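You operate a simulated robot arm through the tools that you are given. There is no shell and no other tool. Be economical: measure what you need, move in short steps, check, and stop when the job is done.

You are at the controls of a simulated robot arm. One attempt, no reset.

Task
Once they stop steaming, pack both long pastries from the pulled-out tray in the delivery box.
Fine: clip the box shut; push their tray back in; the round pastries stay on it.
Where things are to end (x, y in the base frame): long pastry within 0.06 m of [1.9, 1.77]; long pastry within 0.06 m of [1.82, 1.66].

Only the result counts: the job must be done as asked and must still hold three seconds after the hand-in. Knocking over, shifting, dropping, spilling or breaking anything else fails it.

Robot
A 6-joint arm with a two-finger parallel gripper on a trunk, on a base that drives. Base frame: it is fixed to the floor where the robot stands at the start and does not move with it; the origin is under the middle of the robot, x ahead of it, y to its left, z up. Readings come in m, degrees, newtons and seconds.
With the tool pointing down near the work surface it reaches from about 0.1 to 0.74 m from the robot's upright axis, wherever it stands. Its first joint turns from -166.0 to 166.0 degrees. Places, roughly: box [1.9, 1.7, 0.7]; box lid [2, 1.6, 1.1]; left box clip [1.8, 1.9, 0.9]; right box clip [1.6, 1.7, 0.9]; tray [0.7, 0.1, 0.9]. Payload 3.91 kg.
The TCP is the grasp point between the finger pads, 0.03 m short of the fingertips. In the tool frame z runs along the fingers and y along their closing line. The gripper opens to 0.11 m. The fingers are 0.02 m wide and 0.01 m thick; the gripper's body (0.048 by 0.112 m) begins 0.055 m behind the TCP.
Orientation is that of the tool frame in the base frame, as a unit quaternion [x, y, z, w]. With the fingers straight down and closing along the base's y, the tool's x points along the base's -x, its y along +y and its z along -z.

Tools
- The arm moves only by the tool send_rows. Its argument "deltas" is a list of rows, each a list of 7 numbers: the shift along the base's x, y, z in m, then the turn, a rotation vector about the base's x, y, z in degrees, then the gripper command, from -1 (fully open) to 1 (shut), values between in proportion. In form: [[x, y, z, wx, wy, wz, gripper], ...]. A call has 1 to 8 rows; each row shifts and turns the commanded pose from where the row before left it. A row lasts 0.2 s, in which the tool goes at most 0.05 m and 8.6 degrees; a call with a longer step from one row to the next is refused whole, and so is a gripper value outside its range. Where a pose cannot be reached the arm comes as near as it can. A force on the tool above 50 N (or 10 N above the force at the start of the call, whichever is more), or a blocked arm, ends the call early, and 0.2 s more pass. The fingers move at their own pace (about 0.045 m/s each) and stop on an object; they squeeze with about 31 N. The grip force told is the motor's: it shows also when the fingers shut on nothing. Time passes only in rows, and 0.2 s behind the last, so rows that do not move let the fingers close. It gives the time, the measured TCP pose, the force on the tool (base axes), the opening and the grip force at its end, in the units of the frame above (readings bear some noise), with the torque about the TCP (base axes, N m) and any sound that the robot's microphone picked up, and new pictures: "views" is both (left out), scene, wrist or none.
- Cameras (640 x 400 px; columns grow to the right, rows downward): "scene" is now at [0.0094, 0.1753, 1.4686]; the picture's right is [0.32, -0.95, 0.00], its down [-0.77, -0.26, -0.59] and it looks along [0.56, 0.19, -0.81] (base axes); focal length 252 px, centre (320, 200). "wrist" rides on the gripper at [0.071, 0.022, -0.107] in the tool frame; the picture's right is [-0.29, 0.96, 0.00], its down [-0.76, -0.23, -0.61] and it looks along [-0.58, -0.18, 0.79] (tool axes); focal length 243 px, centre (320, 200).
- slide_trunk(by): slides the trunk up (or, below 0, down) by that many m; the arm and the scene camera ride with it, the base frame stays. It gives what a move gives, with no picture.
- drive_base(legs): drives the robot by 1 to 6 legs, each [ahead, left, turn to the left] in m, m and degrees, along the robot's own axes; the way and the turn of a leg run together, so that a leg with both is an arc; at most 1.5 m and 180 degrees a leg. The arm and the cameras ride along, it lands a little off, and it stops where it bumps. It gives what a move gives, and a new picture of the scene camera.
- head_to(pan, tilt): turns the head with the scene camera to pan (to the left, within 86 degrees either way) and tilt (down, from -29 to 69), counted from straight ahead of the robot. It gives what a move gives, and a new picture of the scene camera.
- point_at(camera, pixels): for up to 12 pixels [column, row] of the newest picture of that camera ("zoom" is the newest enlarged one), the place [x, y, z] in the base frame of the surface seen there, good to about 0.003 m. The clock stands still meanwhile.
- zoom(camera, box): a new picture of the part [left, top, right, bottom] of that camera's present view, enlarged. The clock stands still meanwhile.
- close_job(): hands the job in; it is judged then, once.

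Keep the steps short. Do not move on a guess: measure, check each grasp and each placing, and mend mistakes. In all there are 80 turns and 260 pictures (those below and enlarged ones count). Leave the gripper open and the arm clear of the work at the hand-in unless told otherwise, and finish with a single line.

The tools are called after "Emit:" as a command line: name --pt "numbers of a row" for each row, then --argument value for the rest, lists and objects as JSON in quotes. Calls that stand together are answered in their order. send_rows: Moves the arm, as the interface text tells. Its arguments: {"type":"object","properties":{"deltas":{"type":"array"},"views":{"type":"string","enum":["both","scene","wrist","none"]}},"required":["deltas"]} The other tools are called the same way: slide_trunk (by) slides the trunk up or down; drive_base (legs) drives the base; head_to (pan, tilt) turns the head that bears the scene camera; point_at (camera, pixels) gives the place of the surface under pixels of a picture; zoom (camera, box) takes an enlarged picture of a part of a camera's view; close_job () hands the job in.

At the start:

```text
t: 0.0
eef_pos: [0.3878, 0.0893, 1.1644]
ee_rot: [0.0, 1.0, 0.0, 0.0]
force: [0.0, -0.3, -0.5]
torque: [0.0, -0.02, 0.0]
opening: 0.1099
gripper_force: 0.0
trunk travel left (down, up): [-0.45, 0.14]
robot x, y, heading: [0.0027, 0.0002, -0.1]
head pan, tilt: [18.8, 54.0]
```

scene: 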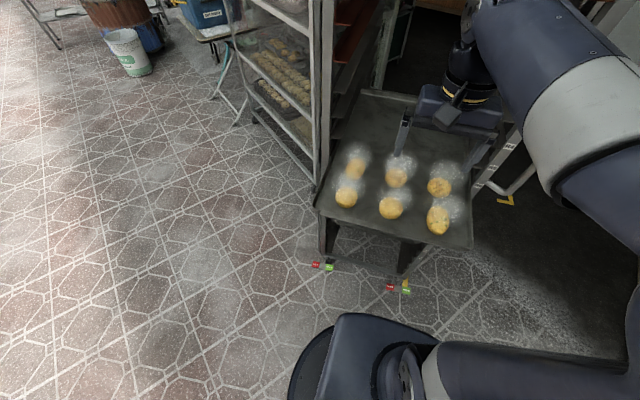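
wrist: 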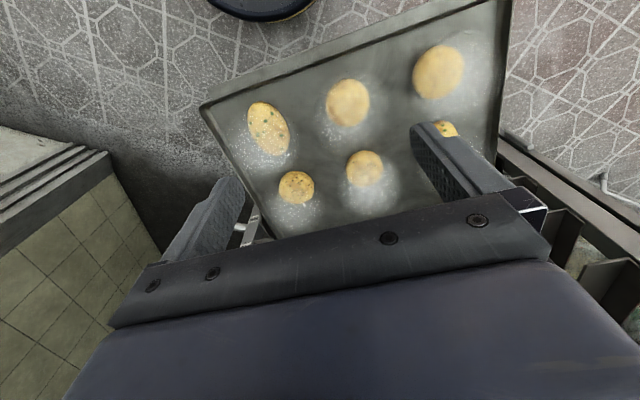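

The tray has six pastries, all steaming. I'll zoom in to tell the long ones apart, and measure the pastries and the tray.

Emit:
zoom --camera "scene" --box '[300, 80, 500, 260]'

Emit:
zoom --camera "wrist" --box '[190, 0, 530, 230]'

Emit:
point_at --camera "scene" --pixels '[[356, 168], [397, 177], [440, 187], [347, 197], [391, 208], [438, 220], [316, 208], [470, 247], [370, 92], [398, 130]]'

```text
2.22 times, centred on (400, 170) of scene
```

zoom: 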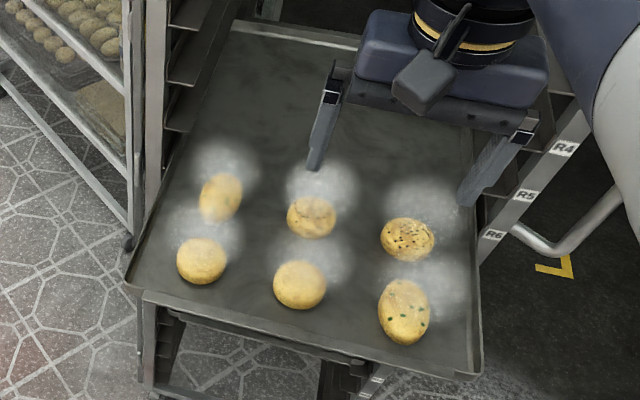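

```text
1.74 times, centred on (360, 115) of wrist
```

zoom: 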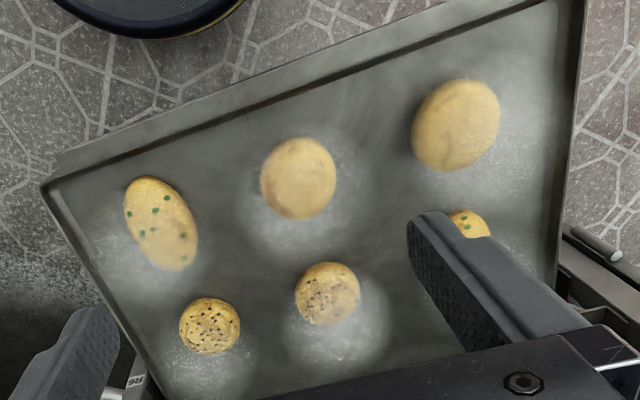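

```text
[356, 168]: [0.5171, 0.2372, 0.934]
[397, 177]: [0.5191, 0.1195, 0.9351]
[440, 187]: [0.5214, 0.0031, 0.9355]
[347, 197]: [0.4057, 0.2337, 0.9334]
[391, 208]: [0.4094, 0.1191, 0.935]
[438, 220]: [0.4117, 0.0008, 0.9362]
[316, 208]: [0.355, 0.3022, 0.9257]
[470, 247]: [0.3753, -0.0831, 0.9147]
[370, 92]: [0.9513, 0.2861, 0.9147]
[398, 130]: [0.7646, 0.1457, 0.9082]
```

Long pastries, with green flecks: near-right [0.41, 0.00] and far-left [0.517, 0.237]. They're still steaming, so I'll look at the box area while that fades.

Emit:
head_to --pan 42 --tilt 15

Emit:
zoom --camera "scene" --box '[220, 100, 420, 225]'

Emit:
head_to --pan -10 --tilt 35

```text
t: 1.1
eef_pos: [0.3874, 0.09, 1.1636]
ee_rot: [0.0, 1.0, -0.001, 0.001]
force: [-0.4, 0.9, -0.1]
torque: [0.02, 0.03, 0.02]
opening: 0.1101
gripper_force: 0.0
trunk travel left (down, up): [-0.45, 0.14]
robot x, y, heading: [-0.0017, 0.0008, 0.0]
head pan, tilt: [42.0, 15.0]
```

scene: 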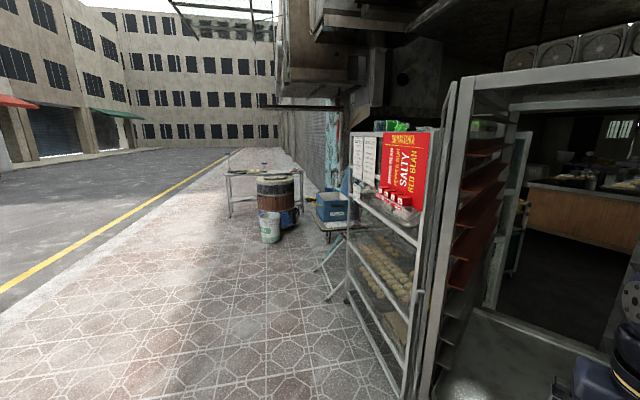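

```text
3.20 times, centred on (320, 162) of scene
```

zoom: 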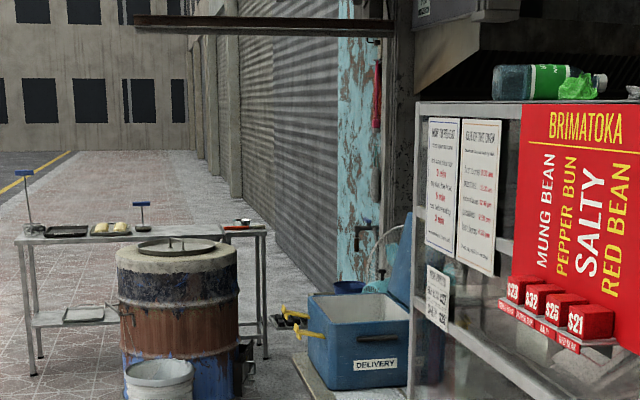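

```text
t: 2.3
eef_pos: [0.3881, 0.0895, 1.1643]
ee_rot: [0.0, 1.0, 0.0, 0.0]
force: [-0.7, 0.2, -0.1]
torque: [0.03, 0.01, 0.0]
opening: 0.1103
gripper_force: 0.1
trunk travel left (down, up): [-0.45, 0.14]
robot x, y, heading: [-0.0028, 0.0022, 0.1]
head pan, tilt: [-10.0, 35.0]
```

scene: 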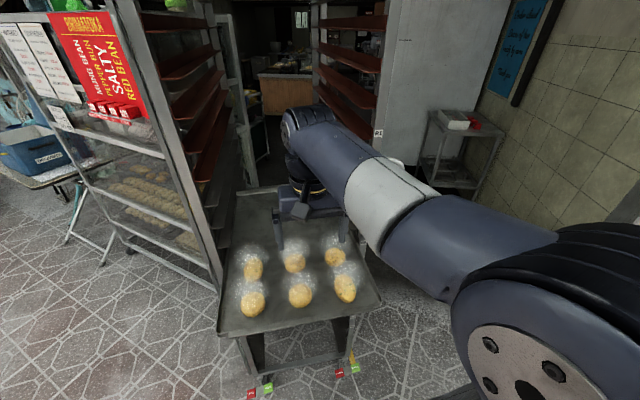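

The box is a blue cooler, with its lid open at the rear and yellow clips. I'll map the floor and the obstacles around it.

Emit:
head_to --pan 45 --tilt 25

Emit:
zoom --camera "scene" --box '[220, 70, 460, 220]'

Emit:
zoom --camera "scene" --box '[350, 70, 450, 160]'

```text
t: 3.5
eef_pos: [0.3877, 0.0904, 1.1628]
ee_rot: [0.001, 1.0, 0.0, 0.0]
force: [-0.7, 0.2, 0.4]
torque: [0.01, 0.0, 0.01]
opening: 0.1101
gripper_force: 0.0
trunk travel left (down, up): [-0.45, 0.14]
robot x, y, heading: [0.0004, -0.001, -0.1]
head pan, tilt: [45.0, 25.0]
```

scene: 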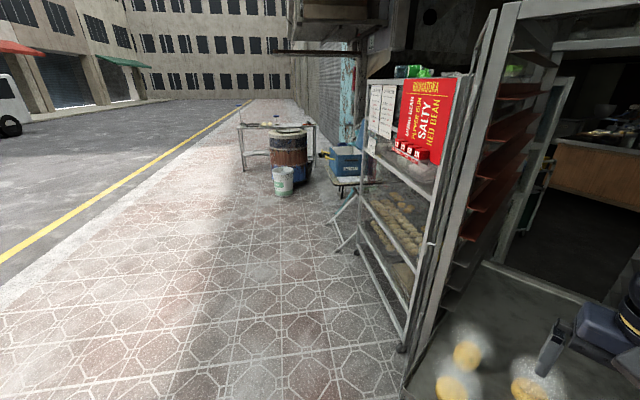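

```text
2.67 times, centred on (340, 145) of scene
```

zoom: 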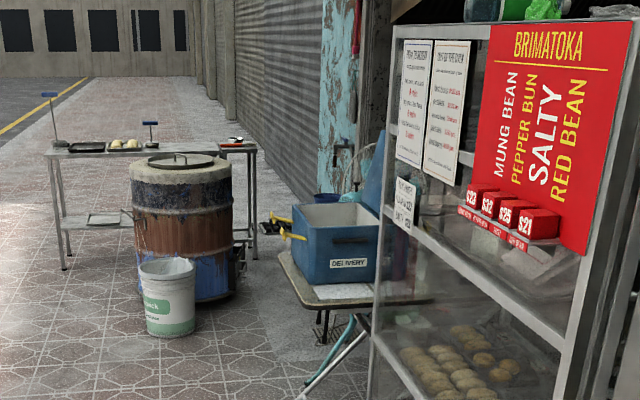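

```text
4.44 times, centred on (400, 115) of scene
```

zoom: 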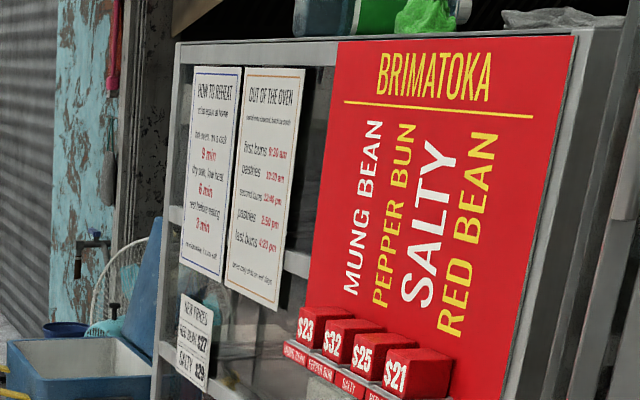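

Emit:
point_at --camera "scene" --pixels '[[402, 350], [357, 240], [278, 192], [290, 150], [334, 178], [380, 182], [333, 222], [340, 165], [335, 150], [361, 155], [340, 248], [410, 385]]'

Emit:
zoom --camera "scene" --box '[310, 130, 400, 260]'

```text
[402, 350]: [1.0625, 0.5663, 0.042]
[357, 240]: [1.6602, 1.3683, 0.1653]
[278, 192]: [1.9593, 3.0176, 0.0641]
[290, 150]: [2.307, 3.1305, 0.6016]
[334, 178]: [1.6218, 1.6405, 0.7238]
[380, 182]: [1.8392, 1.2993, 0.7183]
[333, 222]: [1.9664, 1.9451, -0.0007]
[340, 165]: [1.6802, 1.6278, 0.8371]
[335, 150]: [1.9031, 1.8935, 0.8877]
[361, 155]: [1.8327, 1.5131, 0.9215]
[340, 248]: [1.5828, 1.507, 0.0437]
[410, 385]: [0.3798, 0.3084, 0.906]
```

```text
3.08 times, centred on (355, 195) of scene
```

zoom: 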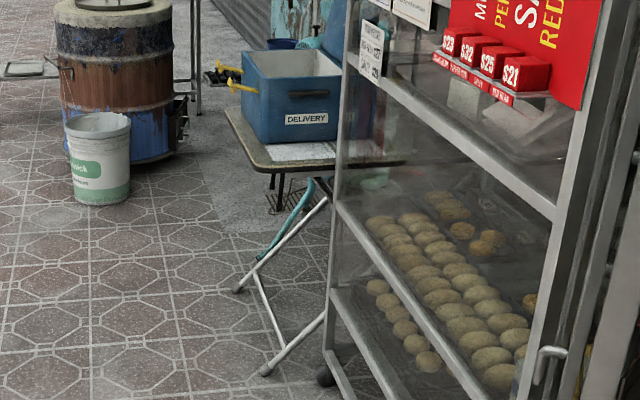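

The steam hasn't cleared. While the pastries cool I'll drive back and around to inspect the box up close: back off, go left, then forward, turning to face the box.

Emit:
drive_base --legs '[[-0.3, 0, 0], [0, 1.5, 0], [1.2, 0.6, 0], [0, 0, -45]]'

Emit:
head_to --pan 0 --tilt 35

```text
t: 21.3
eef_pos: [1.2332, 1.9986, 1.1631]
ee_rot: [0.373, 0.928, 0.0, 0.0]
force: [-0.1, -0.4, 0.4]
torque: [0.01, 0.0, -0.01]
opening: 0.1099
gripper_force: 0.0
trunk travel left (down, up): [-0.45, 0.14]
robot x, y, heading: [0.8947, 2.2008, -43.8]
head pan, tilt: [45.0, 25.0]
```

scene: 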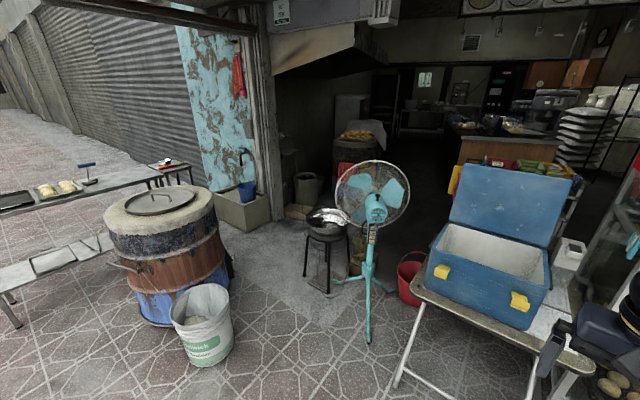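

```text
t: 22.5
eef_pos: [1.2326, 1.9982, 1.1643]
ee_rot: [0.374, 0.927, -0.001, 0.0]
force: [-0.2, -0.8, -0.2]
torque: [0.02, 0.01, -0.05]
opening: 0.1101
gripper_force: 0.1
trunk travel left (down, up): [-0.45, 0.14]
robot x, y, heading: [0.8888, 2.2007, -43.6]
head pan, tilt: [0.0, 35.0]
```

scene: 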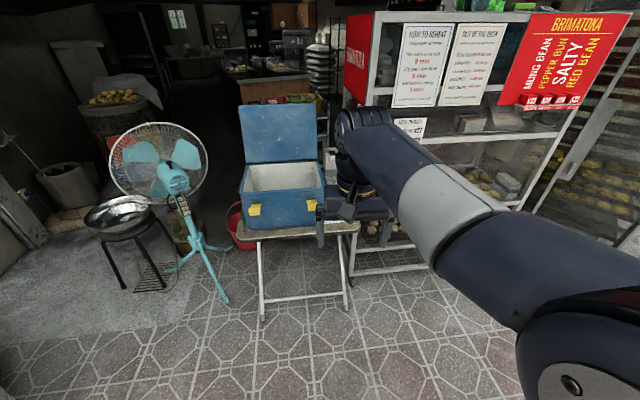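

Good view: lid up, and the two yellow clips hang on the front. I'll zoom and measure.

Emit:
zoom --camera "scene" --box '[215, 90, 375, 250]'

Emit:
point_at --camera "scene" --pixels '[[240, 193], [325, 187], [254, 210], [311, 204], [245, 165], [316, 161], [238, 106], [316, 104], [280, 180], [242, 230], [290, 212], [200, 170]]'

```text
2.50 times, centred on (295, 170) of scene
```

zoom: 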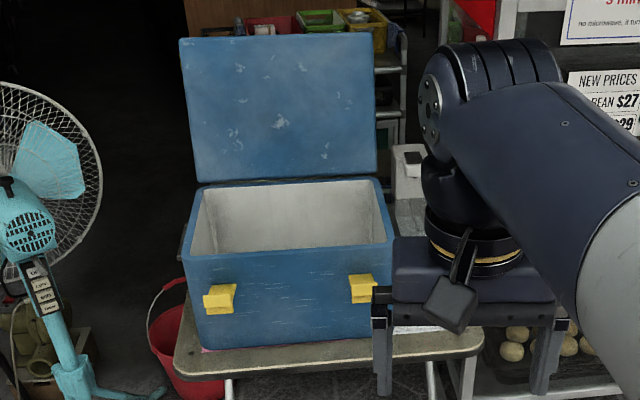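

```text
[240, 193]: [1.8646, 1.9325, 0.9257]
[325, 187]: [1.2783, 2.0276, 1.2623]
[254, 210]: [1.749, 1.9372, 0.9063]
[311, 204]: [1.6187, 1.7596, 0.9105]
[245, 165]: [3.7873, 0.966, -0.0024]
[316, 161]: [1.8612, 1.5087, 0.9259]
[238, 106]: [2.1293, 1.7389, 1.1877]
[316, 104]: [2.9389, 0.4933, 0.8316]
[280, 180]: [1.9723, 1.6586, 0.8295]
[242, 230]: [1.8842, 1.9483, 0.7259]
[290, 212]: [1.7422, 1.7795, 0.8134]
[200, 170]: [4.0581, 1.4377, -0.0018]
```

Emit:
point_at --camera "zoom" --pixels '[[186, 255], [392, 243], [205, 192], [370, 182], [375, 200], [207, 215], [290, 240], [290, 205], [184, 42], [374, 34], [196, 178], [374, 172]]'

Emit:
point_at --camera "zoom" --pixels '[[204, 305], [232, 310], [235, 290], [220, 287], [351, 300], [374, 280], [290, 251], [290, 185], [240, 345], [290, 365], [480, 345], [180, 375]]'

Emit:
zoom --camera "scene" --box '[235, 180, 335, 235]'

```text
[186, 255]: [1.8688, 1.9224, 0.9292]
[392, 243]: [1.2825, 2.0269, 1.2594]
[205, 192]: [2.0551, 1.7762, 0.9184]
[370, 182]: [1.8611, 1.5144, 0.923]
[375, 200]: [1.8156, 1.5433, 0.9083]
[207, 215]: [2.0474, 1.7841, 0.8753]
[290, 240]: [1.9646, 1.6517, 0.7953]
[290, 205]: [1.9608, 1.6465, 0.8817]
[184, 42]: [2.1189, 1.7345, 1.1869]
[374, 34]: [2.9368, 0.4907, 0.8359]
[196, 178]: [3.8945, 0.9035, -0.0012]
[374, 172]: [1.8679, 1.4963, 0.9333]
```

```text
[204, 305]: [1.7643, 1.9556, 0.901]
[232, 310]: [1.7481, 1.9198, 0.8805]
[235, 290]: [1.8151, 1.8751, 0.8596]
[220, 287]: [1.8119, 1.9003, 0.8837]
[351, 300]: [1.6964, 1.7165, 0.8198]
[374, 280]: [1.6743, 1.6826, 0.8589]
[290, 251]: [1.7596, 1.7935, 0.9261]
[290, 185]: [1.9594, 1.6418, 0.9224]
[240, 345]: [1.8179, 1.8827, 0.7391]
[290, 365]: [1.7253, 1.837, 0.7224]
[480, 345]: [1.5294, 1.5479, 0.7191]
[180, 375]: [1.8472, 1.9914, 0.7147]
```

```text
6.40 times, centred on (285, 208) of scene
```

zoom: 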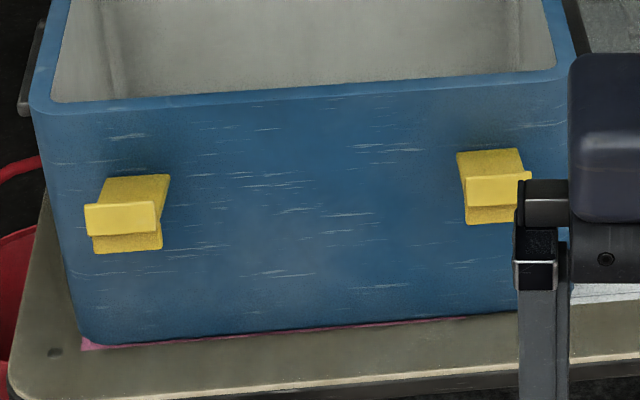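

I have the box geometry: its long axis u=(0.588, 0.809), inward normal n=(0.809, −0.588), rim at z≈0.926. I'm heading back to the tray and will check the steam there.

Emit:
drive_base --legs '[[0, 0, 43.6], [-1.14, -1.0, 0], [-0.05, -1.2, 0], [0.3, 0, 0]]'

Emit:
head_to --pan 18.8 --tilt 54

Emit:
zoom --camera "scene" --box '[300, 80, 500, 260]'

```text
refused: leg 2 is longer than a leg can be; nothing moved
```

```text
t: 23.3
eef_pos: [1.235, 1.9982, 1.1624]
ee_rot: [0.374, 0.927, 0.0, 0.0]
force: [0.0, 0.4, 0.2]
torque: [-0.04, -0.01, -0.01]
opening: 0.1099
gripper_force: 0.1
trunk travel left (down, up): [-0.45, 0.14]
robot x, y, heading: [0.8925, 2.2015, -43.8]
head pan, tilt: [18.8, 54.0]
```

scene: 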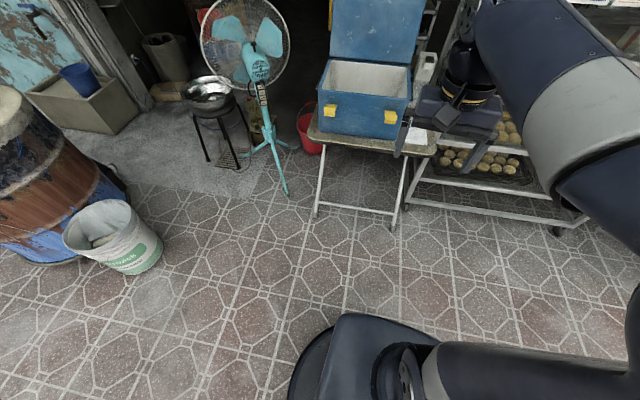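

```text
2.22 times, centred on (400, 170) of scene
```

zoom: 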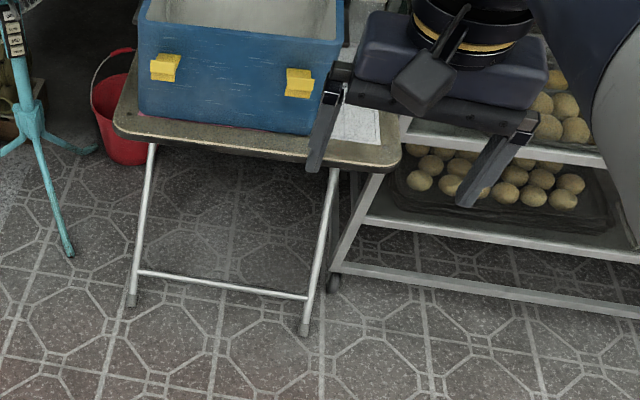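

That drive was refused because one leg was too long. I'll send it again with shorter legs.

Emit:
drive_base --legs '[[0, 0, 43.7], [-1.1, -0.8, 0], [-0.09, -1.4, 0], [0.3, 0, 0]]'

Emit:
zoom --camera "scene" --box '[300, 80, 500, 260]'

```text
t: 40.4
eef_pos: [0.3003, 0.0782, 1.1638]
ee_rot: [0.025, 1.0, 0.0, 0.0]
force: [-0.2, 0.1, 0.4]
torque: [0.02, -0.02, 0.03]
opening: 0.11
gripper_force: 0.1
trunk travel left (down, up): [-0.45, 0.14]
robot x, y, heading: [-0.0883, 0.0076, -2.8]
head pan, tilt: [18.8, 54.0]
```

scene: 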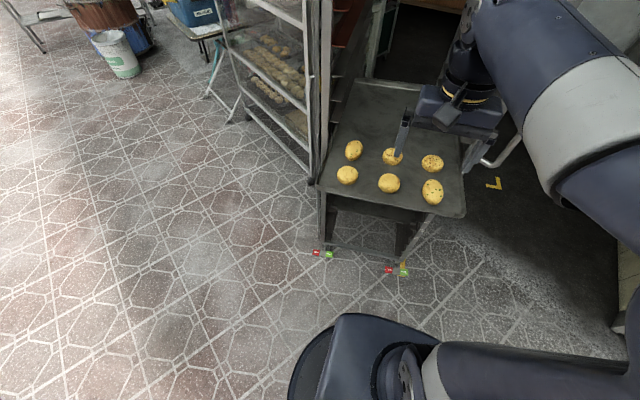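

```text
2.22 times, centred on (400, 170) of scene
```

zoom: 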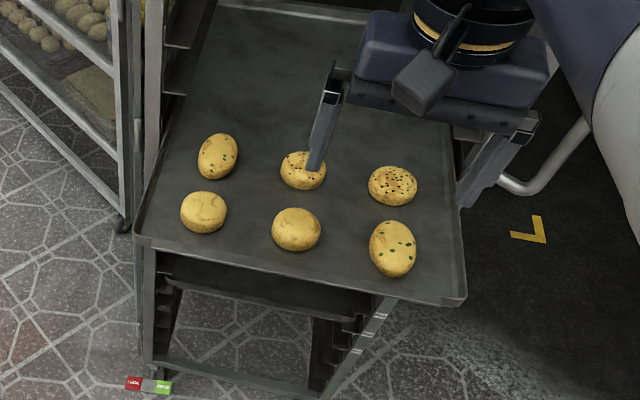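

The steam is gone. I'll measure the ends and sides of both long pastries.

Emit:
point_at --camera "zoom" --pixels '[[387, 224], [400, 273], [373, 252], [412, 244], [393, 246], [224, 137], [211, 176], [200, 158], [235, 155], [217, 155], [430, 262], [240, 190]]'

Emit:
zoom --camera "scene" --box '[300, 220, 420, 295]'

```text
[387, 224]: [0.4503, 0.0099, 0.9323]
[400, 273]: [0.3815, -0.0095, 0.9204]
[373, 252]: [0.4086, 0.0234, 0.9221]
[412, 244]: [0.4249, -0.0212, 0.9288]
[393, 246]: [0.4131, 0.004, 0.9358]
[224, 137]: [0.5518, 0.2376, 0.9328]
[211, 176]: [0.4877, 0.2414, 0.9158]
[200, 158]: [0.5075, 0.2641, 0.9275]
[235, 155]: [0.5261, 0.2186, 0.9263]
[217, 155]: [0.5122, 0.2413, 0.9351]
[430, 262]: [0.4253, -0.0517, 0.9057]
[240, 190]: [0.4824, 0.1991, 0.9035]
```

```text
5.33 times, centred on (360, 258) of scene
```

zoom: 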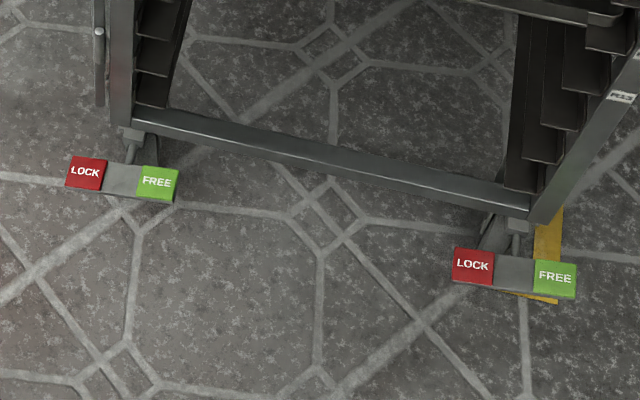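

Tray surface z≈0.904 and pastry tops z≈0.935. Pastry A is centred near (0.416, 0.001), roughly along x at about +12°. I'll hover over it with the gripper part-open, and read the heights of the caster pedals.

Emit:
point_at --camera "zoom" --pixels '[[85, 172], [120, 178], [157, 183], [473, 266], [514, 273], [555, 279], [130, 300]]'

Emit:
send_rows --pt "0.0232 -0.0155 -0.032 0 0 3 -0.45" --pt "0.0232 -0.0155 -0.032 0 0 3 -0.45" --pt "0.0232 -0.0155 -0.032 0 0 3 -0.45" --pt "0.0232 -0.0155 -0.032 0 0 3 -0.45" --pt "0.0232 -0.0155 -0.032 0 0 3 -0.45"

```text
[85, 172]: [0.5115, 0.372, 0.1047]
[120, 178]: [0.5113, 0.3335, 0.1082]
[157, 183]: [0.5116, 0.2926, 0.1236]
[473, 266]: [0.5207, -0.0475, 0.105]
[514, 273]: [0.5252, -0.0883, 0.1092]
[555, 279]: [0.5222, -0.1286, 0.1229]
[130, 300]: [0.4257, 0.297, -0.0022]
```

```text
t: 41.6
eef_pos: [0.4149, 0.0013, 1.0019]
ee_rot: [-0.106, 0.994, 0.0, 0.0]
force: [-0.1, -0.1, 0.5]
torque: [0.02, -0.02, 0.03]
opening: 0.0797
gripper_force: 0.0
trunk travel left (down, up): [-0.45, 0.14]
robot x, y, heading: [-0.0901, 0.0072, -3.0]
head pan, tilt: [18.8, 54.0]
```

scene: 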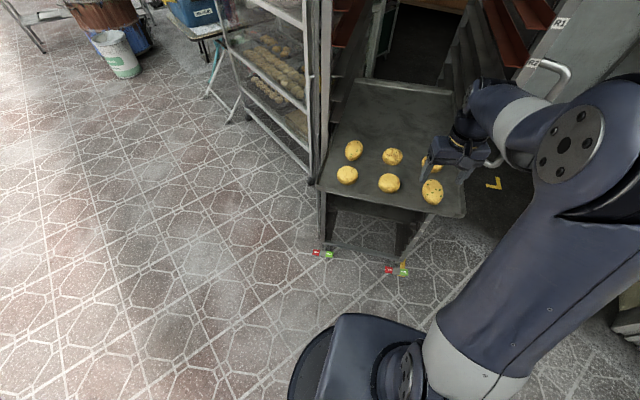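
wrist: 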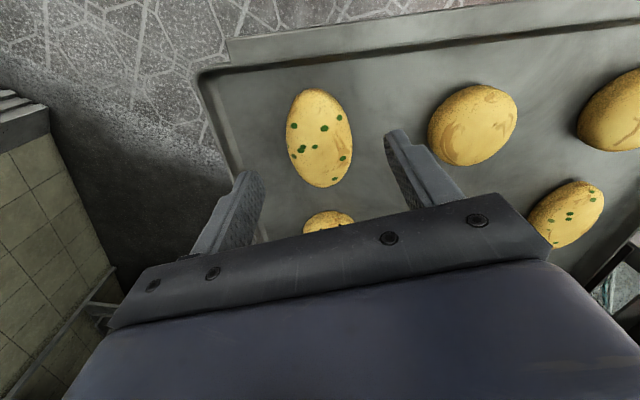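

Both pedals have the LOCK end pressed down, so the rack is locked. I'll measure pastry A precisely from the wrist view.

Emit:
point_at --camera "wrist" --pixels '[[311, 93], [332, 184], [290, 135], [350, 140], [320, 138], [298, 100], [345, 175], [240, 175], [400, 135]]'

```text
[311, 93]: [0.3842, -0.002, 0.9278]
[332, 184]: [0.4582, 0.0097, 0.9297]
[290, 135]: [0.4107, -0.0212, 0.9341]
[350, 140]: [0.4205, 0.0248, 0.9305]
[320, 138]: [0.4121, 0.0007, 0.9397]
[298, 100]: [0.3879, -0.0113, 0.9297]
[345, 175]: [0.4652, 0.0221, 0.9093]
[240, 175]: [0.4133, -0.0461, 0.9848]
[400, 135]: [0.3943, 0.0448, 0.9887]
```

Centre is about (0.418, 0.002), with the axis near 10°. I'll descend to z≈0.942 and close gently.

Emit:
send_rows --pt "0.002 0.001 -0.03 0 0 0 -0.45" --pt "0.002 0.001 -0.03 0 0 0 -0.45" --pt "0 0 0 0 0 0 0.1" --pt "0 0 0 0 0 0 0.2" --pt "0 0 0 0 0 0 0.2" --pt "0 0 0 0 0 0 0.2"

```text
t: 43.0
eef_pos: [0.4194, 0.0033, 0.9426]
ee_rot: [-0.106, 0.994, 0.0, -0.001]
force: [-0.5, 0.4, 0.6]
torque: [0.03, 0.0, -0.02]
opening: 0.0519
gripper_force: 31.5
trunk travel left (down, up): [-0.45, 0.14]
robot x, y, heading: [-0.0905, 0.0061, -3.0]
head pan, tilt: [18.8, 54.0]
```

scene: 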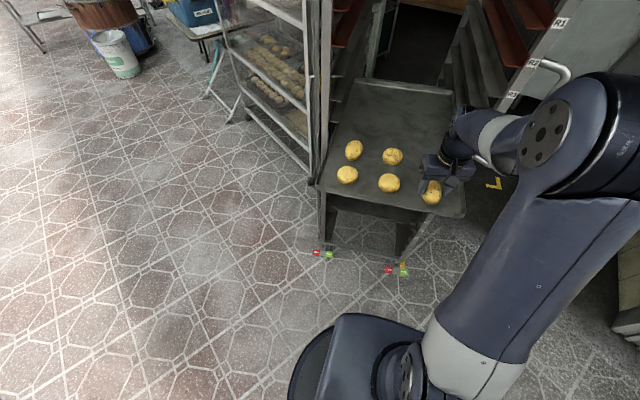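
wrist: 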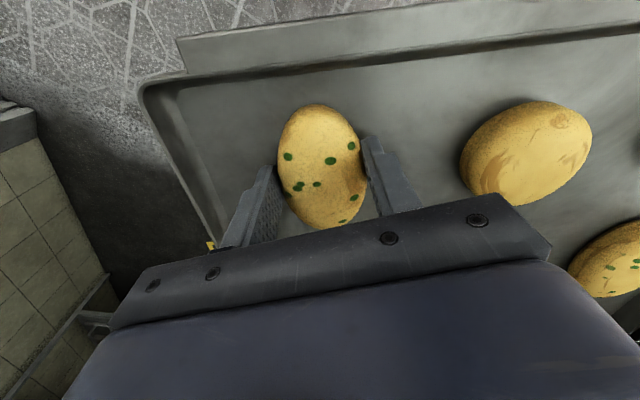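

A is held, with a 0.052 m opening and 31 N of grip. Lifting it straight up.

Emit:
send_rows --pt "0 0 0.02 0 0 0 0.2" --pt "0 0 0.04 0 0 0 0.2" --pt "0 0 0.05 0 0 0 0.2" --pt "0 0 0.05 0 0 0 0.2" --pt "0 0 0.05 0 0 0 0.2" --pt "-0.03 0 0 0 0 0 0.2" --views "wrist"

```text
t: 44.4
eef_pos: [0.3909, 0.0006, 1.1546]
ee_rot: [-0.105, 0.994, 0.0, -0.001]
force: [1.0, -0.1, -0.3]
torque: [0.05, 0.03, 0.03]
opening: 0.0516
gripper_force: 31.2
trunk travel left (down, up): [-0.45, 0.14]
robot x, y, heading: [-0.0895, 0.0043, -2.8]
head pan, tilt: [18.8, 54.0]
```

wrist: 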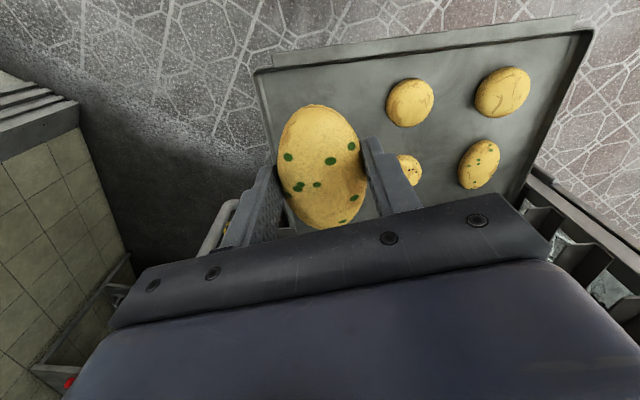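

Driving round to a point about 0.6 m short of the box.

Emit:
drive_base --legs '[[-0.25, 0, 2.8], [0, 1.3, 0], [1.1, 0.8, 0], [0, 0, -36]]'

Emit:
head_to --pan 10 --tilt 45

```text
t: 60.5
eef_pos: [1.1438, 1.8685, 1.1542]
ee_rot: [0.178, 0.984, -0.001, 0.001]
force: [0.5, 0.2, -1.4]
torque: [-0.01, -0.03, -0.01]
opening: 0.0517
gripper_force: 31.3
trunk travel left (down, up): [-0.45, 0.14]
robot x, y, heading: [0.742, 2.1346, -35.4]
head pan, tilt: [18.8, 54.0]
```

scene: 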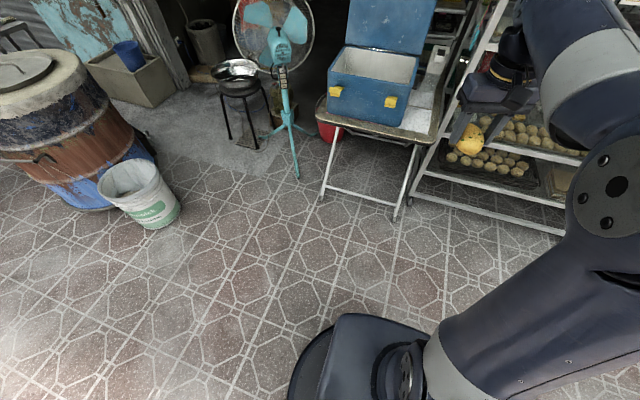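

```text
t: 61.2
eef_pos: [1.1439, 1.8684, 1.1541]
ee_rot: [0.178, 0.984, 0.0, -0.001]
force: [-1.0, -0.1, -1.1]
torque: [0.03, 0.01, 0.02]
opening: 0.0517
gripper_force: 30.7
trunk travel left (down, up): [-0.45, 0.14]
robot x, y, heading: [0.7415, 2.1344, -35.8]
head pan, tilt: [10.0, 45.0]
```

scene: 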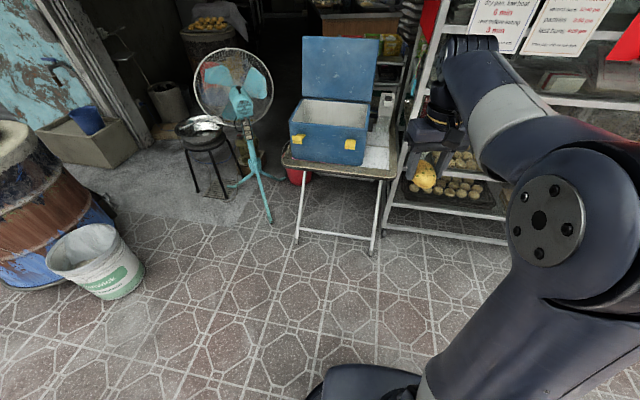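

The way is clear. Moving in to face the box.

Emit:
drive_base --legs '[[0.25, 0.315, 0], [0.28, 0, 0]]'

Emit:
head_to --pan 10 --tilt 55

```text
t: 65.3
eef_pos: [1.753, 1.8276, 1.1535]
ee_rot: [0.176, 0.984, 0.0, 0.0]
force: [0.0, -0.3, 0.1]
torque: [-0.01, -0.03, 0.02]
opening: 0.0517
gripper_force: 30.8
trunk travel left (down, up): [-0.45, 0.14]
robot x, y, heading: [1.3512, 2.0932, -35.6]
head pan, tilt: [10.0, 45.0]
```

scene: 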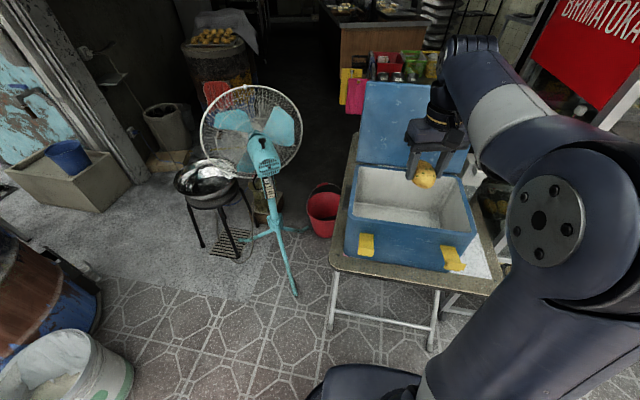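

```text
t: 66.0
eef_pos: [1.754, 1.8287, 1.1541]
ee_rot: [0.176, 0.984, 0.0, 0.0]
force: [-0.1, 0.9, -0.5]
torque: [0.02, -0.01, 0.07]
opening: 0.0517
gripper_force: 30.4
trunk travel left (down, up): [-0.45, 0.14]
robot x, y, heading: [1.3466, 2.0929, -35.1]
head pan, tilt: [10.0, 55.0]
```

scene: 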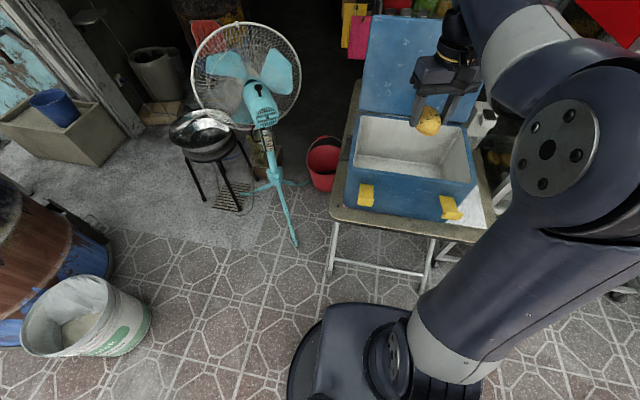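

Emit:
zoom --camera "scene" --box '[335, 70, 505, 230]'

Emit:
point_at --camera "scene" --pixels '[[357, 117], [467, 126], [349, 178], [475, 184], [400, 170], [400, 150], [440, 165], [370, 165], [410, 179], [365, 112], [460, 160], [370, 140]]'

```text
2.50 times, centred on (420, 150) of scene
```

zoom: 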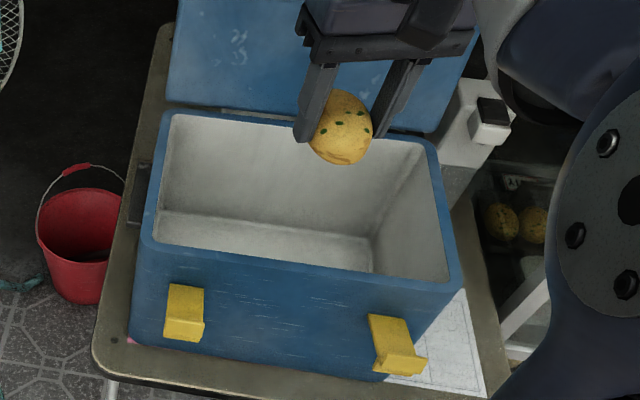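

```text
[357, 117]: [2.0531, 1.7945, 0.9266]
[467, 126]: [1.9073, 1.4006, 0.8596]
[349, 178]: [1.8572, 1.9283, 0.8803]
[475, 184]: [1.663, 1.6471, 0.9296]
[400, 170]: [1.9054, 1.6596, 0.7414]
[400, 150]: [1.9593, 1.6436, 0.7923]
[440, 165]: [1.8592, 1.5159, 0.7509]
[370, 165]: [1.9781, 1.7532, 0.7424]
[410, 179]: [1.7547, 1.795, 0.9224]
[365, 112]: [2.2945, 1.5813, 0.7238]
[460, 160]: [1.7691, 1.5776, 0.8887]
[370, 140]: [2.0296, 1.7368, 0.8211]
```

The box floor is at z≈0.742. I'll align the gripper with closing along the box's long axis and hover at (1.835, 1.649), still high up.

Emit:
send_rows --pt "0.0162 -0.036 0 0 0 -3.2 0.2" --pt "0.0162 -0.036 0 0 0 -3.2 0.2" --pt "0.0162 -0.036 0 0 0 -3.2 0.2" --pt "0.0162 -0.036 0 0 0 -3.2 0.2" --pt "0.0162 -0.036 0 0 0 -3.2 0.2" --pt "0 0 -0.05 0 0 0 0.2" --pt "0 0 -0.05 0 0 0 0.2"

```text
t: 67.6
eef_pos: [1.8334, 1.6464, 1.0533]
ee_rot: [0.311, 0.95, -0.001, -0.001]
force: [-0.7, 0.5, 0.1]
torque: [-0.02, -0.03, -0.01]
opening: 0.0515
gripper_force: 30.9
trunk travel left (down, up): [-0.45, 0.14]
robot x, y, heading: [1.3477, 2.09, -35.3]
head pan, tilt: [10.0, 55.0]
```

scene: 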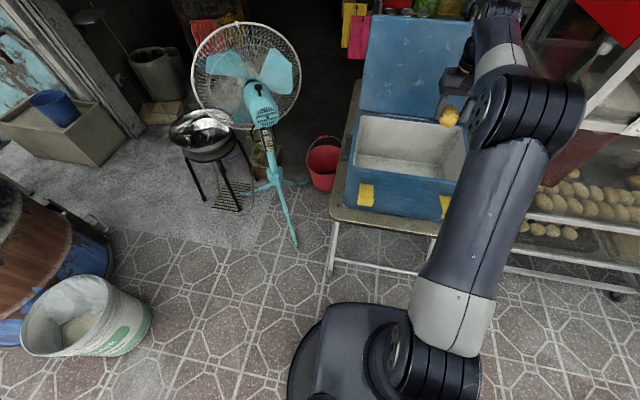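
wrist: 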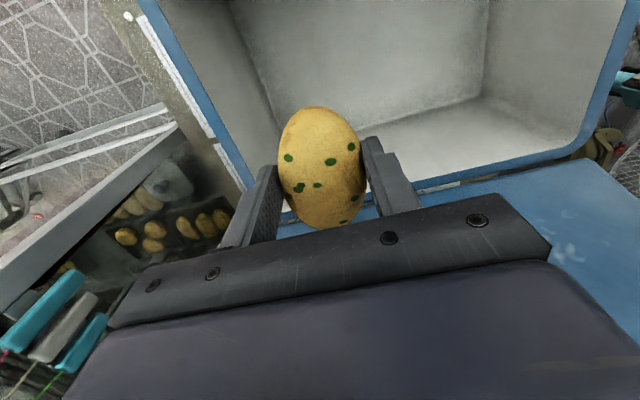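

I'm checking how much the arm links clear the box rim before lowering.

Emit:
point_at --camera "scene" --pixels '[[535, 110], [500, 60], [490, 170], [450, 290], [430, 360], [468, 90], [490, 10]]'

```text
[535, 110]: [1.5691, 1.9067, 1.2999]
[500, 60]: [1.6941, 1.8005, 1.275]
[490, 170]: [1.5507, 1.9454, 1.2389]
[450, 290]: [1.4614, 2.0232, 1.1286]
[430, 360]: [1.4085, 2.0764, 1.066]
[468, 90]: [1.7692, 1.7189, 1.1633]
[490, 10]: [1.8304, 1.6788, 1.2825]
```

The forearm clears the rim but not by much. I'll raise the trunk 0.12 m so it slopes in more steeply.

Emit:
slide_trunk --by 0.12

Emit:
send_rows --pt "0 0 -0.05 0 0 0 0.2" --pt "0 0 -0.05 0 0 0 0.2" --pt "0 0 -0.05 0 0 0 0.2" --pt "0 0 -0.05 0 0 0 0.2" --pt "0.001 0.002 -0.05 0 0 0 0.2"

```text
t: 69.1
eef_pos: [1.8336, 1.6466, 1.1727]
ee_rot: [0.311, 0.95, 0.001, 0.0]
force: [0.2, 0.0, -0.7]
torque: [-0.02, 0.0, 0.0]
opening: 0.0518
gripper_force: 30.9
trunk travel left (down, up): [-0.57, 0.02]
robot x, y, heading: [1.3512, 2.09, -35.4]
head pan, tilt: [10.0, 55.0]
```

```text
t: 70.3
eef_pos: [1.8367, 1.6476, 0.9241]
ee_rot: [0.312, 0.95, -0.001, 0.0]
force: [0.2, -0.3, -0.1]
torque: [0.04, 0.0, 0.0]
opening: 0.0518
gripper_force: 31.4
trunk travel left (down, up): [-0.57, 0.02]
robot x, y, heading: [1.3516, 2.091, -35.4]
head pan, tilt: [10.0, 55.0]
```

scene: 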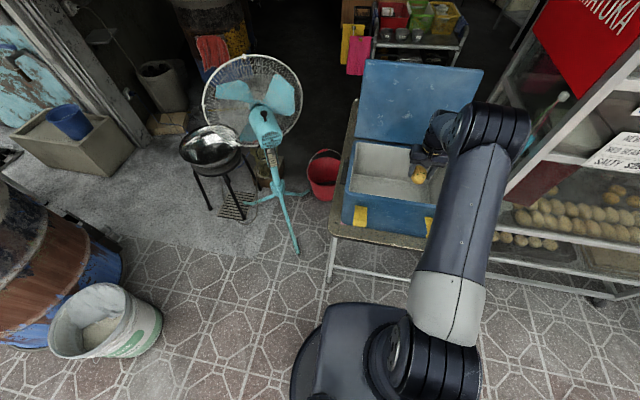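
wrist: 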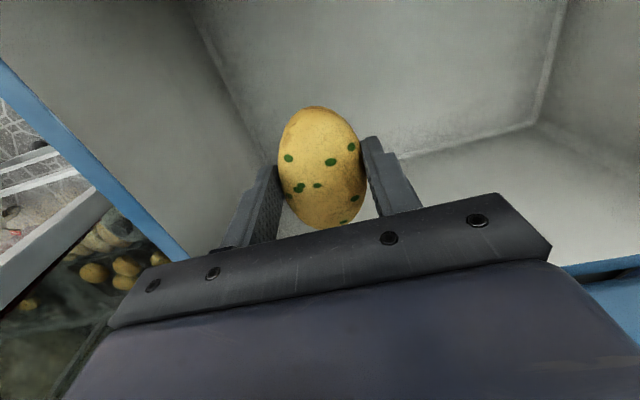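

Clear on all sides. Lowering to z≈0.785 while watching the force.

Emit:
send_rows --pt "0 0 -0.04 0 0 0 0.2" --pt "0 0 -0.04 0 0 0 0.2" --pt "0 0 -0.035 0 0 0 0.2" --pt "0 0 -0.015 0 0 0 0.2" --pt "0 0 -0.008 0 0 0 0.2"

```text
t: 71.5
eef_pos: [1.8363, 1.6471, 0.7856]
ee_rot: [0.313, 0.95, 0.0, 0.0]
force: [0.0, 0.6, -0.3]
torque: [0.05, 0.02, 0.01]
opening: 0.0516
gripper_force: 30.8
trunk travel left (down, up): [-0.57, 0.02]
robot x, y, heading: [1.3529, 2.0919, -35.1]
head pan, tilt: [10.0, 55.0]
```

scene: 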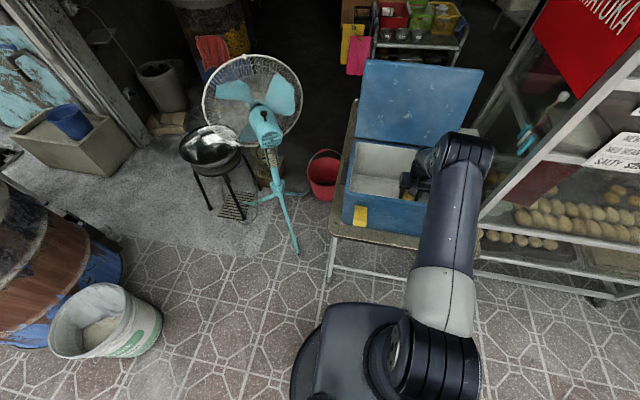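
wrist: 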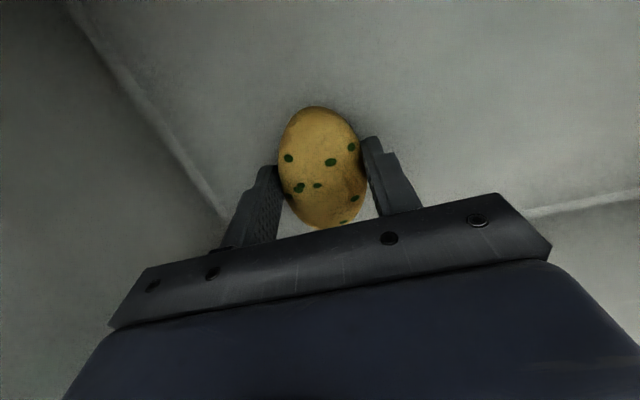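

Nearly down. I'll lower 3 mm, open slightly, then raise straight up.

Emit:
send_rows --pt "0 0 -0.003 0 0 0 0.2" --pt "0 0 0 0 0 0 -0.1" --pt "0 0 0 0 0 0 -0.4" --pt "0 0 0 0 0 0 -0.4" --pt "0 0 0.04 0 0 0 -0.4" --pt "0 0 0.05 0 0 0 -0.4" --pt "0 0 0.05 0 0 0 -0.4" --pt "0 0 0.05 0 0 0 -0.4"

```text
t: 73.3
eef_pos: [1.835, 1.6492, 0.9747]
ee_rot: [0.311, 0.95, 0.0, -0.001]
force: [-0.2, -0.2, -0.6]
torque: [0.01, 0.02, 0.0]
opening: 0.0772
gripper_force: 0.1
trunk travel left (down, up): [-0.57, 0.02]
robot x, y, heading: [1.3467, 2.0877, -35.5]
head pan, tilt: [10.0, 55.0]
```

scene: 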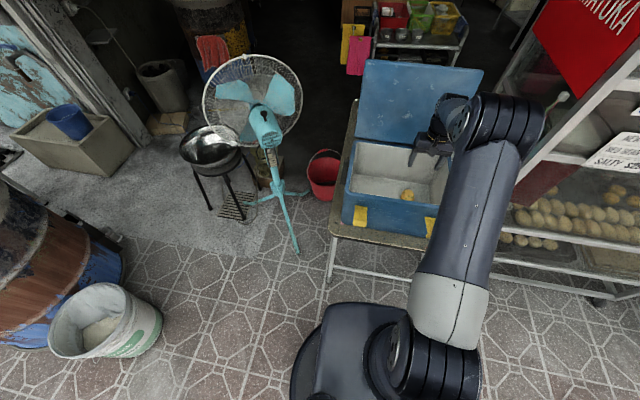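
wrist: 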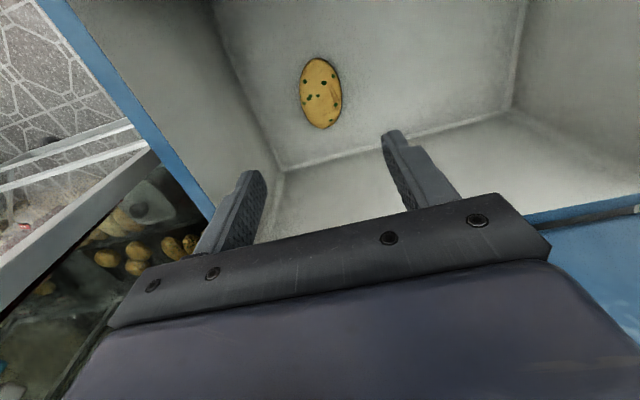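

A lies in the box. I'll check its position, then raise and pull the arm back.

Emit:
point_at --camera "wrist" --pixels '[[320, 93]]'

Emit:
send_rows --pt "0 0 0.05 0 0 0 -0.4" --pt "0 0 0.05 0 0 0 -0.4" --pt "0 0 0.05 0 0 0 -0.4" --pt "0 0 0.05 0 0 0 -0.4" --pt "-0.03 0.025 0.02 0 0 0 -0.4" --pt "-0.03 0.025 0 0 0 0 -0.4" --pt "-0.03 0.025 0 0 0 0 -0.4" --views "none"

```text
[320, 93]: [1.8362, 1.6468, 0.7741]
```

```text
t: 74.9
eef_pos: [1.7451, 1.7243, 1.1936]
ee_rot: [0.312, 0.95, 0.0, 0.0]
force: [-0.4, -0.1, 1.1]
torque: [-0.02, 0.01, 0.03]
opening: 0.0768
gripper_force: 0.1
trunk travel left (down, up): [-0.57, 0.02]
robot x, y, heading: [1.352, 2.0903, -35.3]
head pan, tilt: [10.0, 55.0]
```

A is at (1.836, 1.647), 2 cm from its goal. Driving back for the second pastry.

Emit:
drive_base --legs '[[-0.5, -0.3, 0], [0, 0, 35.3], [-1.1, -0.8, 0], [0, -1.3, 0], [0.27, 0, 0]]'

Emit:
head_to --pan 18.8 --tilt 54

```text
t: 94.1
eef_pos: [0.4313, -0.0289, 1.1922]
ee_rot: [0.006, 1.0, -0.001, 0.0]
force: [-0.3, 1.4, 0.0]
torque: [0.0, 0.0, -0.01]
opening: 0.0769
gripper_force: 0.1
trunk travel left (down, up): [-0.57, 0.02]
robot x, y, heading: [-0.1054, 0.04, 0.2]
head pan, tilt: [10.0, 55.0]
```

scene: 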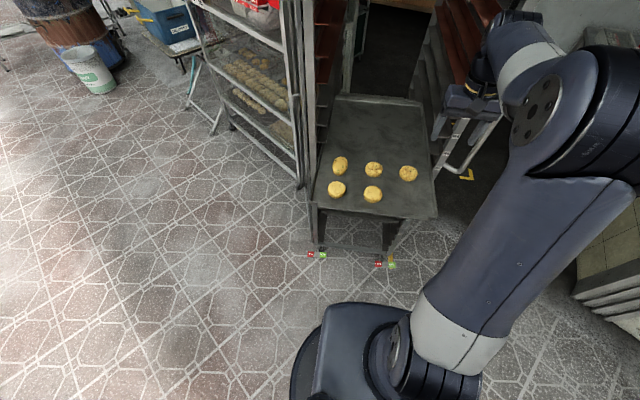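

```text
t: 94.8
eef_pos: [0.4326, -0.0307, 1.1934]
ee_rot: [0.005, 1.0, 0.0, 0.001]
force: [0.2, 0.4, 1.4]
torque: [-0.02, -0.02, 0.0]
opening: 0.0771
gripper_force: 0.2
trunk travel left (down, up): [-0.57, 0.02]
robot x, y, heading: [-0.1051, 0.0367, 0.2]
head pan, tilt: [18.8, 54.0]
```

scene: 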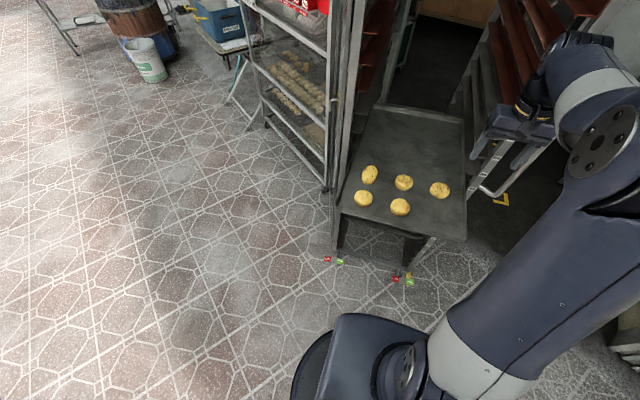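

B is about 0.65 m from the robot. The rack's side post and rails are close to it, so I'll measure those.

Emit:
zoom --camera "scene" --box '[310, 40, 510, 250]'

Emit:
point_at --camera "scene" --pixels '[[343, 165], [340, 180], [365, 50], [347, 130], [360, 110], [352, 60], [370, 173], [374, 168], [365, 181], [485, 175], [380, 25], [463, 175]]'

```text
1.90 times, centred on (410, 145) of scene
```

zoom: 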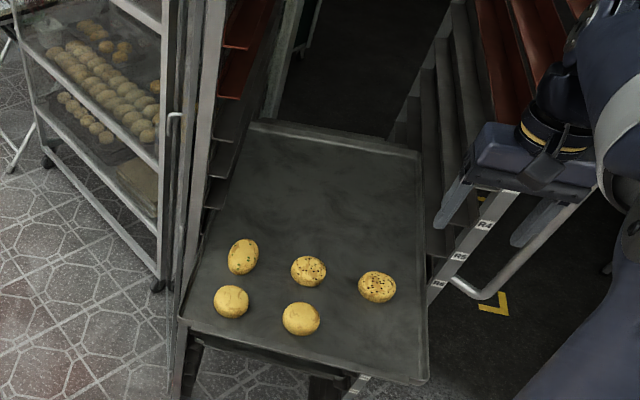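

```text
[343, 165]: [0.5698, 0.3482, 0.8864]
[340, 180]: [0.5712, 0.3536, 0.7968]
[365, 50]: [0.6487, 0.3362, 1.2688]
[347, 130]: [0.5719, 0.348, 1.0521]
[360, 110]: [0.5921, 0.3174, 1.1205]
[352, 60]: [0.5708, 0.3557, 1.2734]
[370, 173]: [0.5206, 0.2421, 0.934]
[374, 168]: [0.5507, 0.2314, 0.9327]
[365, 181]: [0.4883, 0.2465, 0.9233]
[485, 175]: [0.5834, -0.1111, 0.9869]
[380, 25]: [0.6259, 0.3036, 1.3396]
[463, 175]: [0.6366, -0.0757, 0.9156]
```

The rack front is at x≈0.57 and the posts are at y≈0.35 and −0.11, so the gripper fits in front of them. Hovering over B.

Emit:
send_rows --pt "0.0109 0.0338 -0.0229 0 0 -1 -0.4" --pt "0.0109 0.0338 -0.0229 0 0 -1 -0.4" --pt "0.0109 0.0338 -0.0229 0 0 -1 -0.4" --pt "0.0109 0.0338 -0.0229 0 0 -1 -0.4" --pt "0.0109 0.0338 -0.0229 0 0 -1 -0.4" --pt "0.0109 0.0338 -0.0229 0 0 -1 -0.4" --pt "0.0109 0.0338 -0.0229 0 0 -1 -0.4" --pt "0.0109 0.0338 -0.0229 0 0 -1 -0.4"

```text
t: 96.6
eef_pos: [0.5183, 0.2402, 1.0117]
ee_rot: [0.077, 0.997, 0.0, 0.0]
force: [0.3, -0.2, 0.3]
torque: [0.01, -0.02, 0.0]
opening: 0.0771
gripper_force: 0.1
trunk travel left (down, up): [-0.57, 0.02]
robot x, y, heading: [-0.1044, 0.0388, 0.6]
head pan, tilt: [18.8, 54.0]
```

scene: 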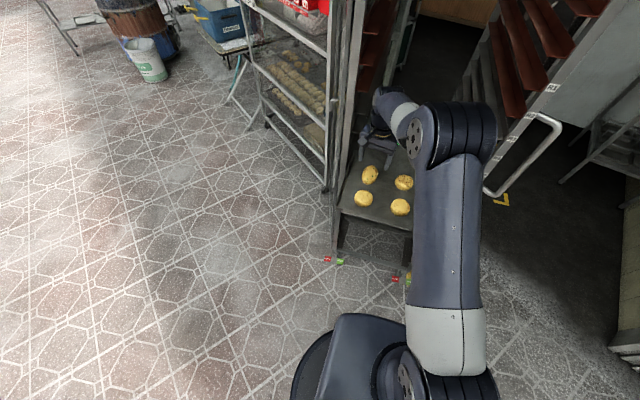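
wrist: 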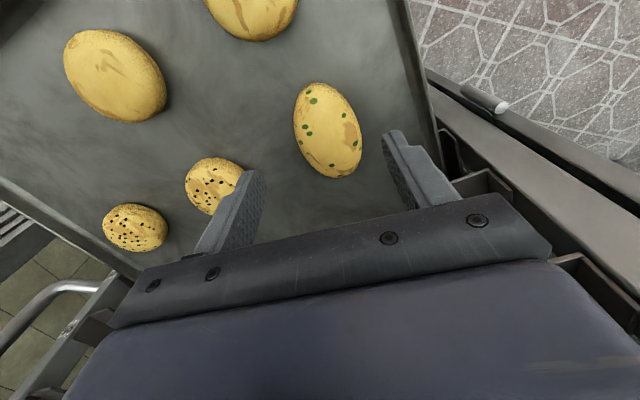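

Emit:
point_at --camera "wrist" --pixels '[[308, 87], [347, 175], [298, 130], [358, 133], [328, 130], [240, 180], [240, 215], [402, 140], [420, 165]]'

```text
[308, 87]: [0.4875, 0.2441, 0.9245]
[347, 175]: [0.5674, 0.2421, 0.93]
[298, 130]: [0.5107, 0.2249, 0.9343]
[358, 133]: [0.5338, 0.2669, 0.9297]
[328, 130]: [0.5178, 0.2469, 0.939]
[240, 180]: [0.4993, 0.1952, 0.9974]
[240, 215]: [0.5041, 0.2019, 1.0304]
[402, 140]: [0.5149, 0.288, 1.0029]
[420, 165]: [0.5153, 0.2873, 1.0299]
```

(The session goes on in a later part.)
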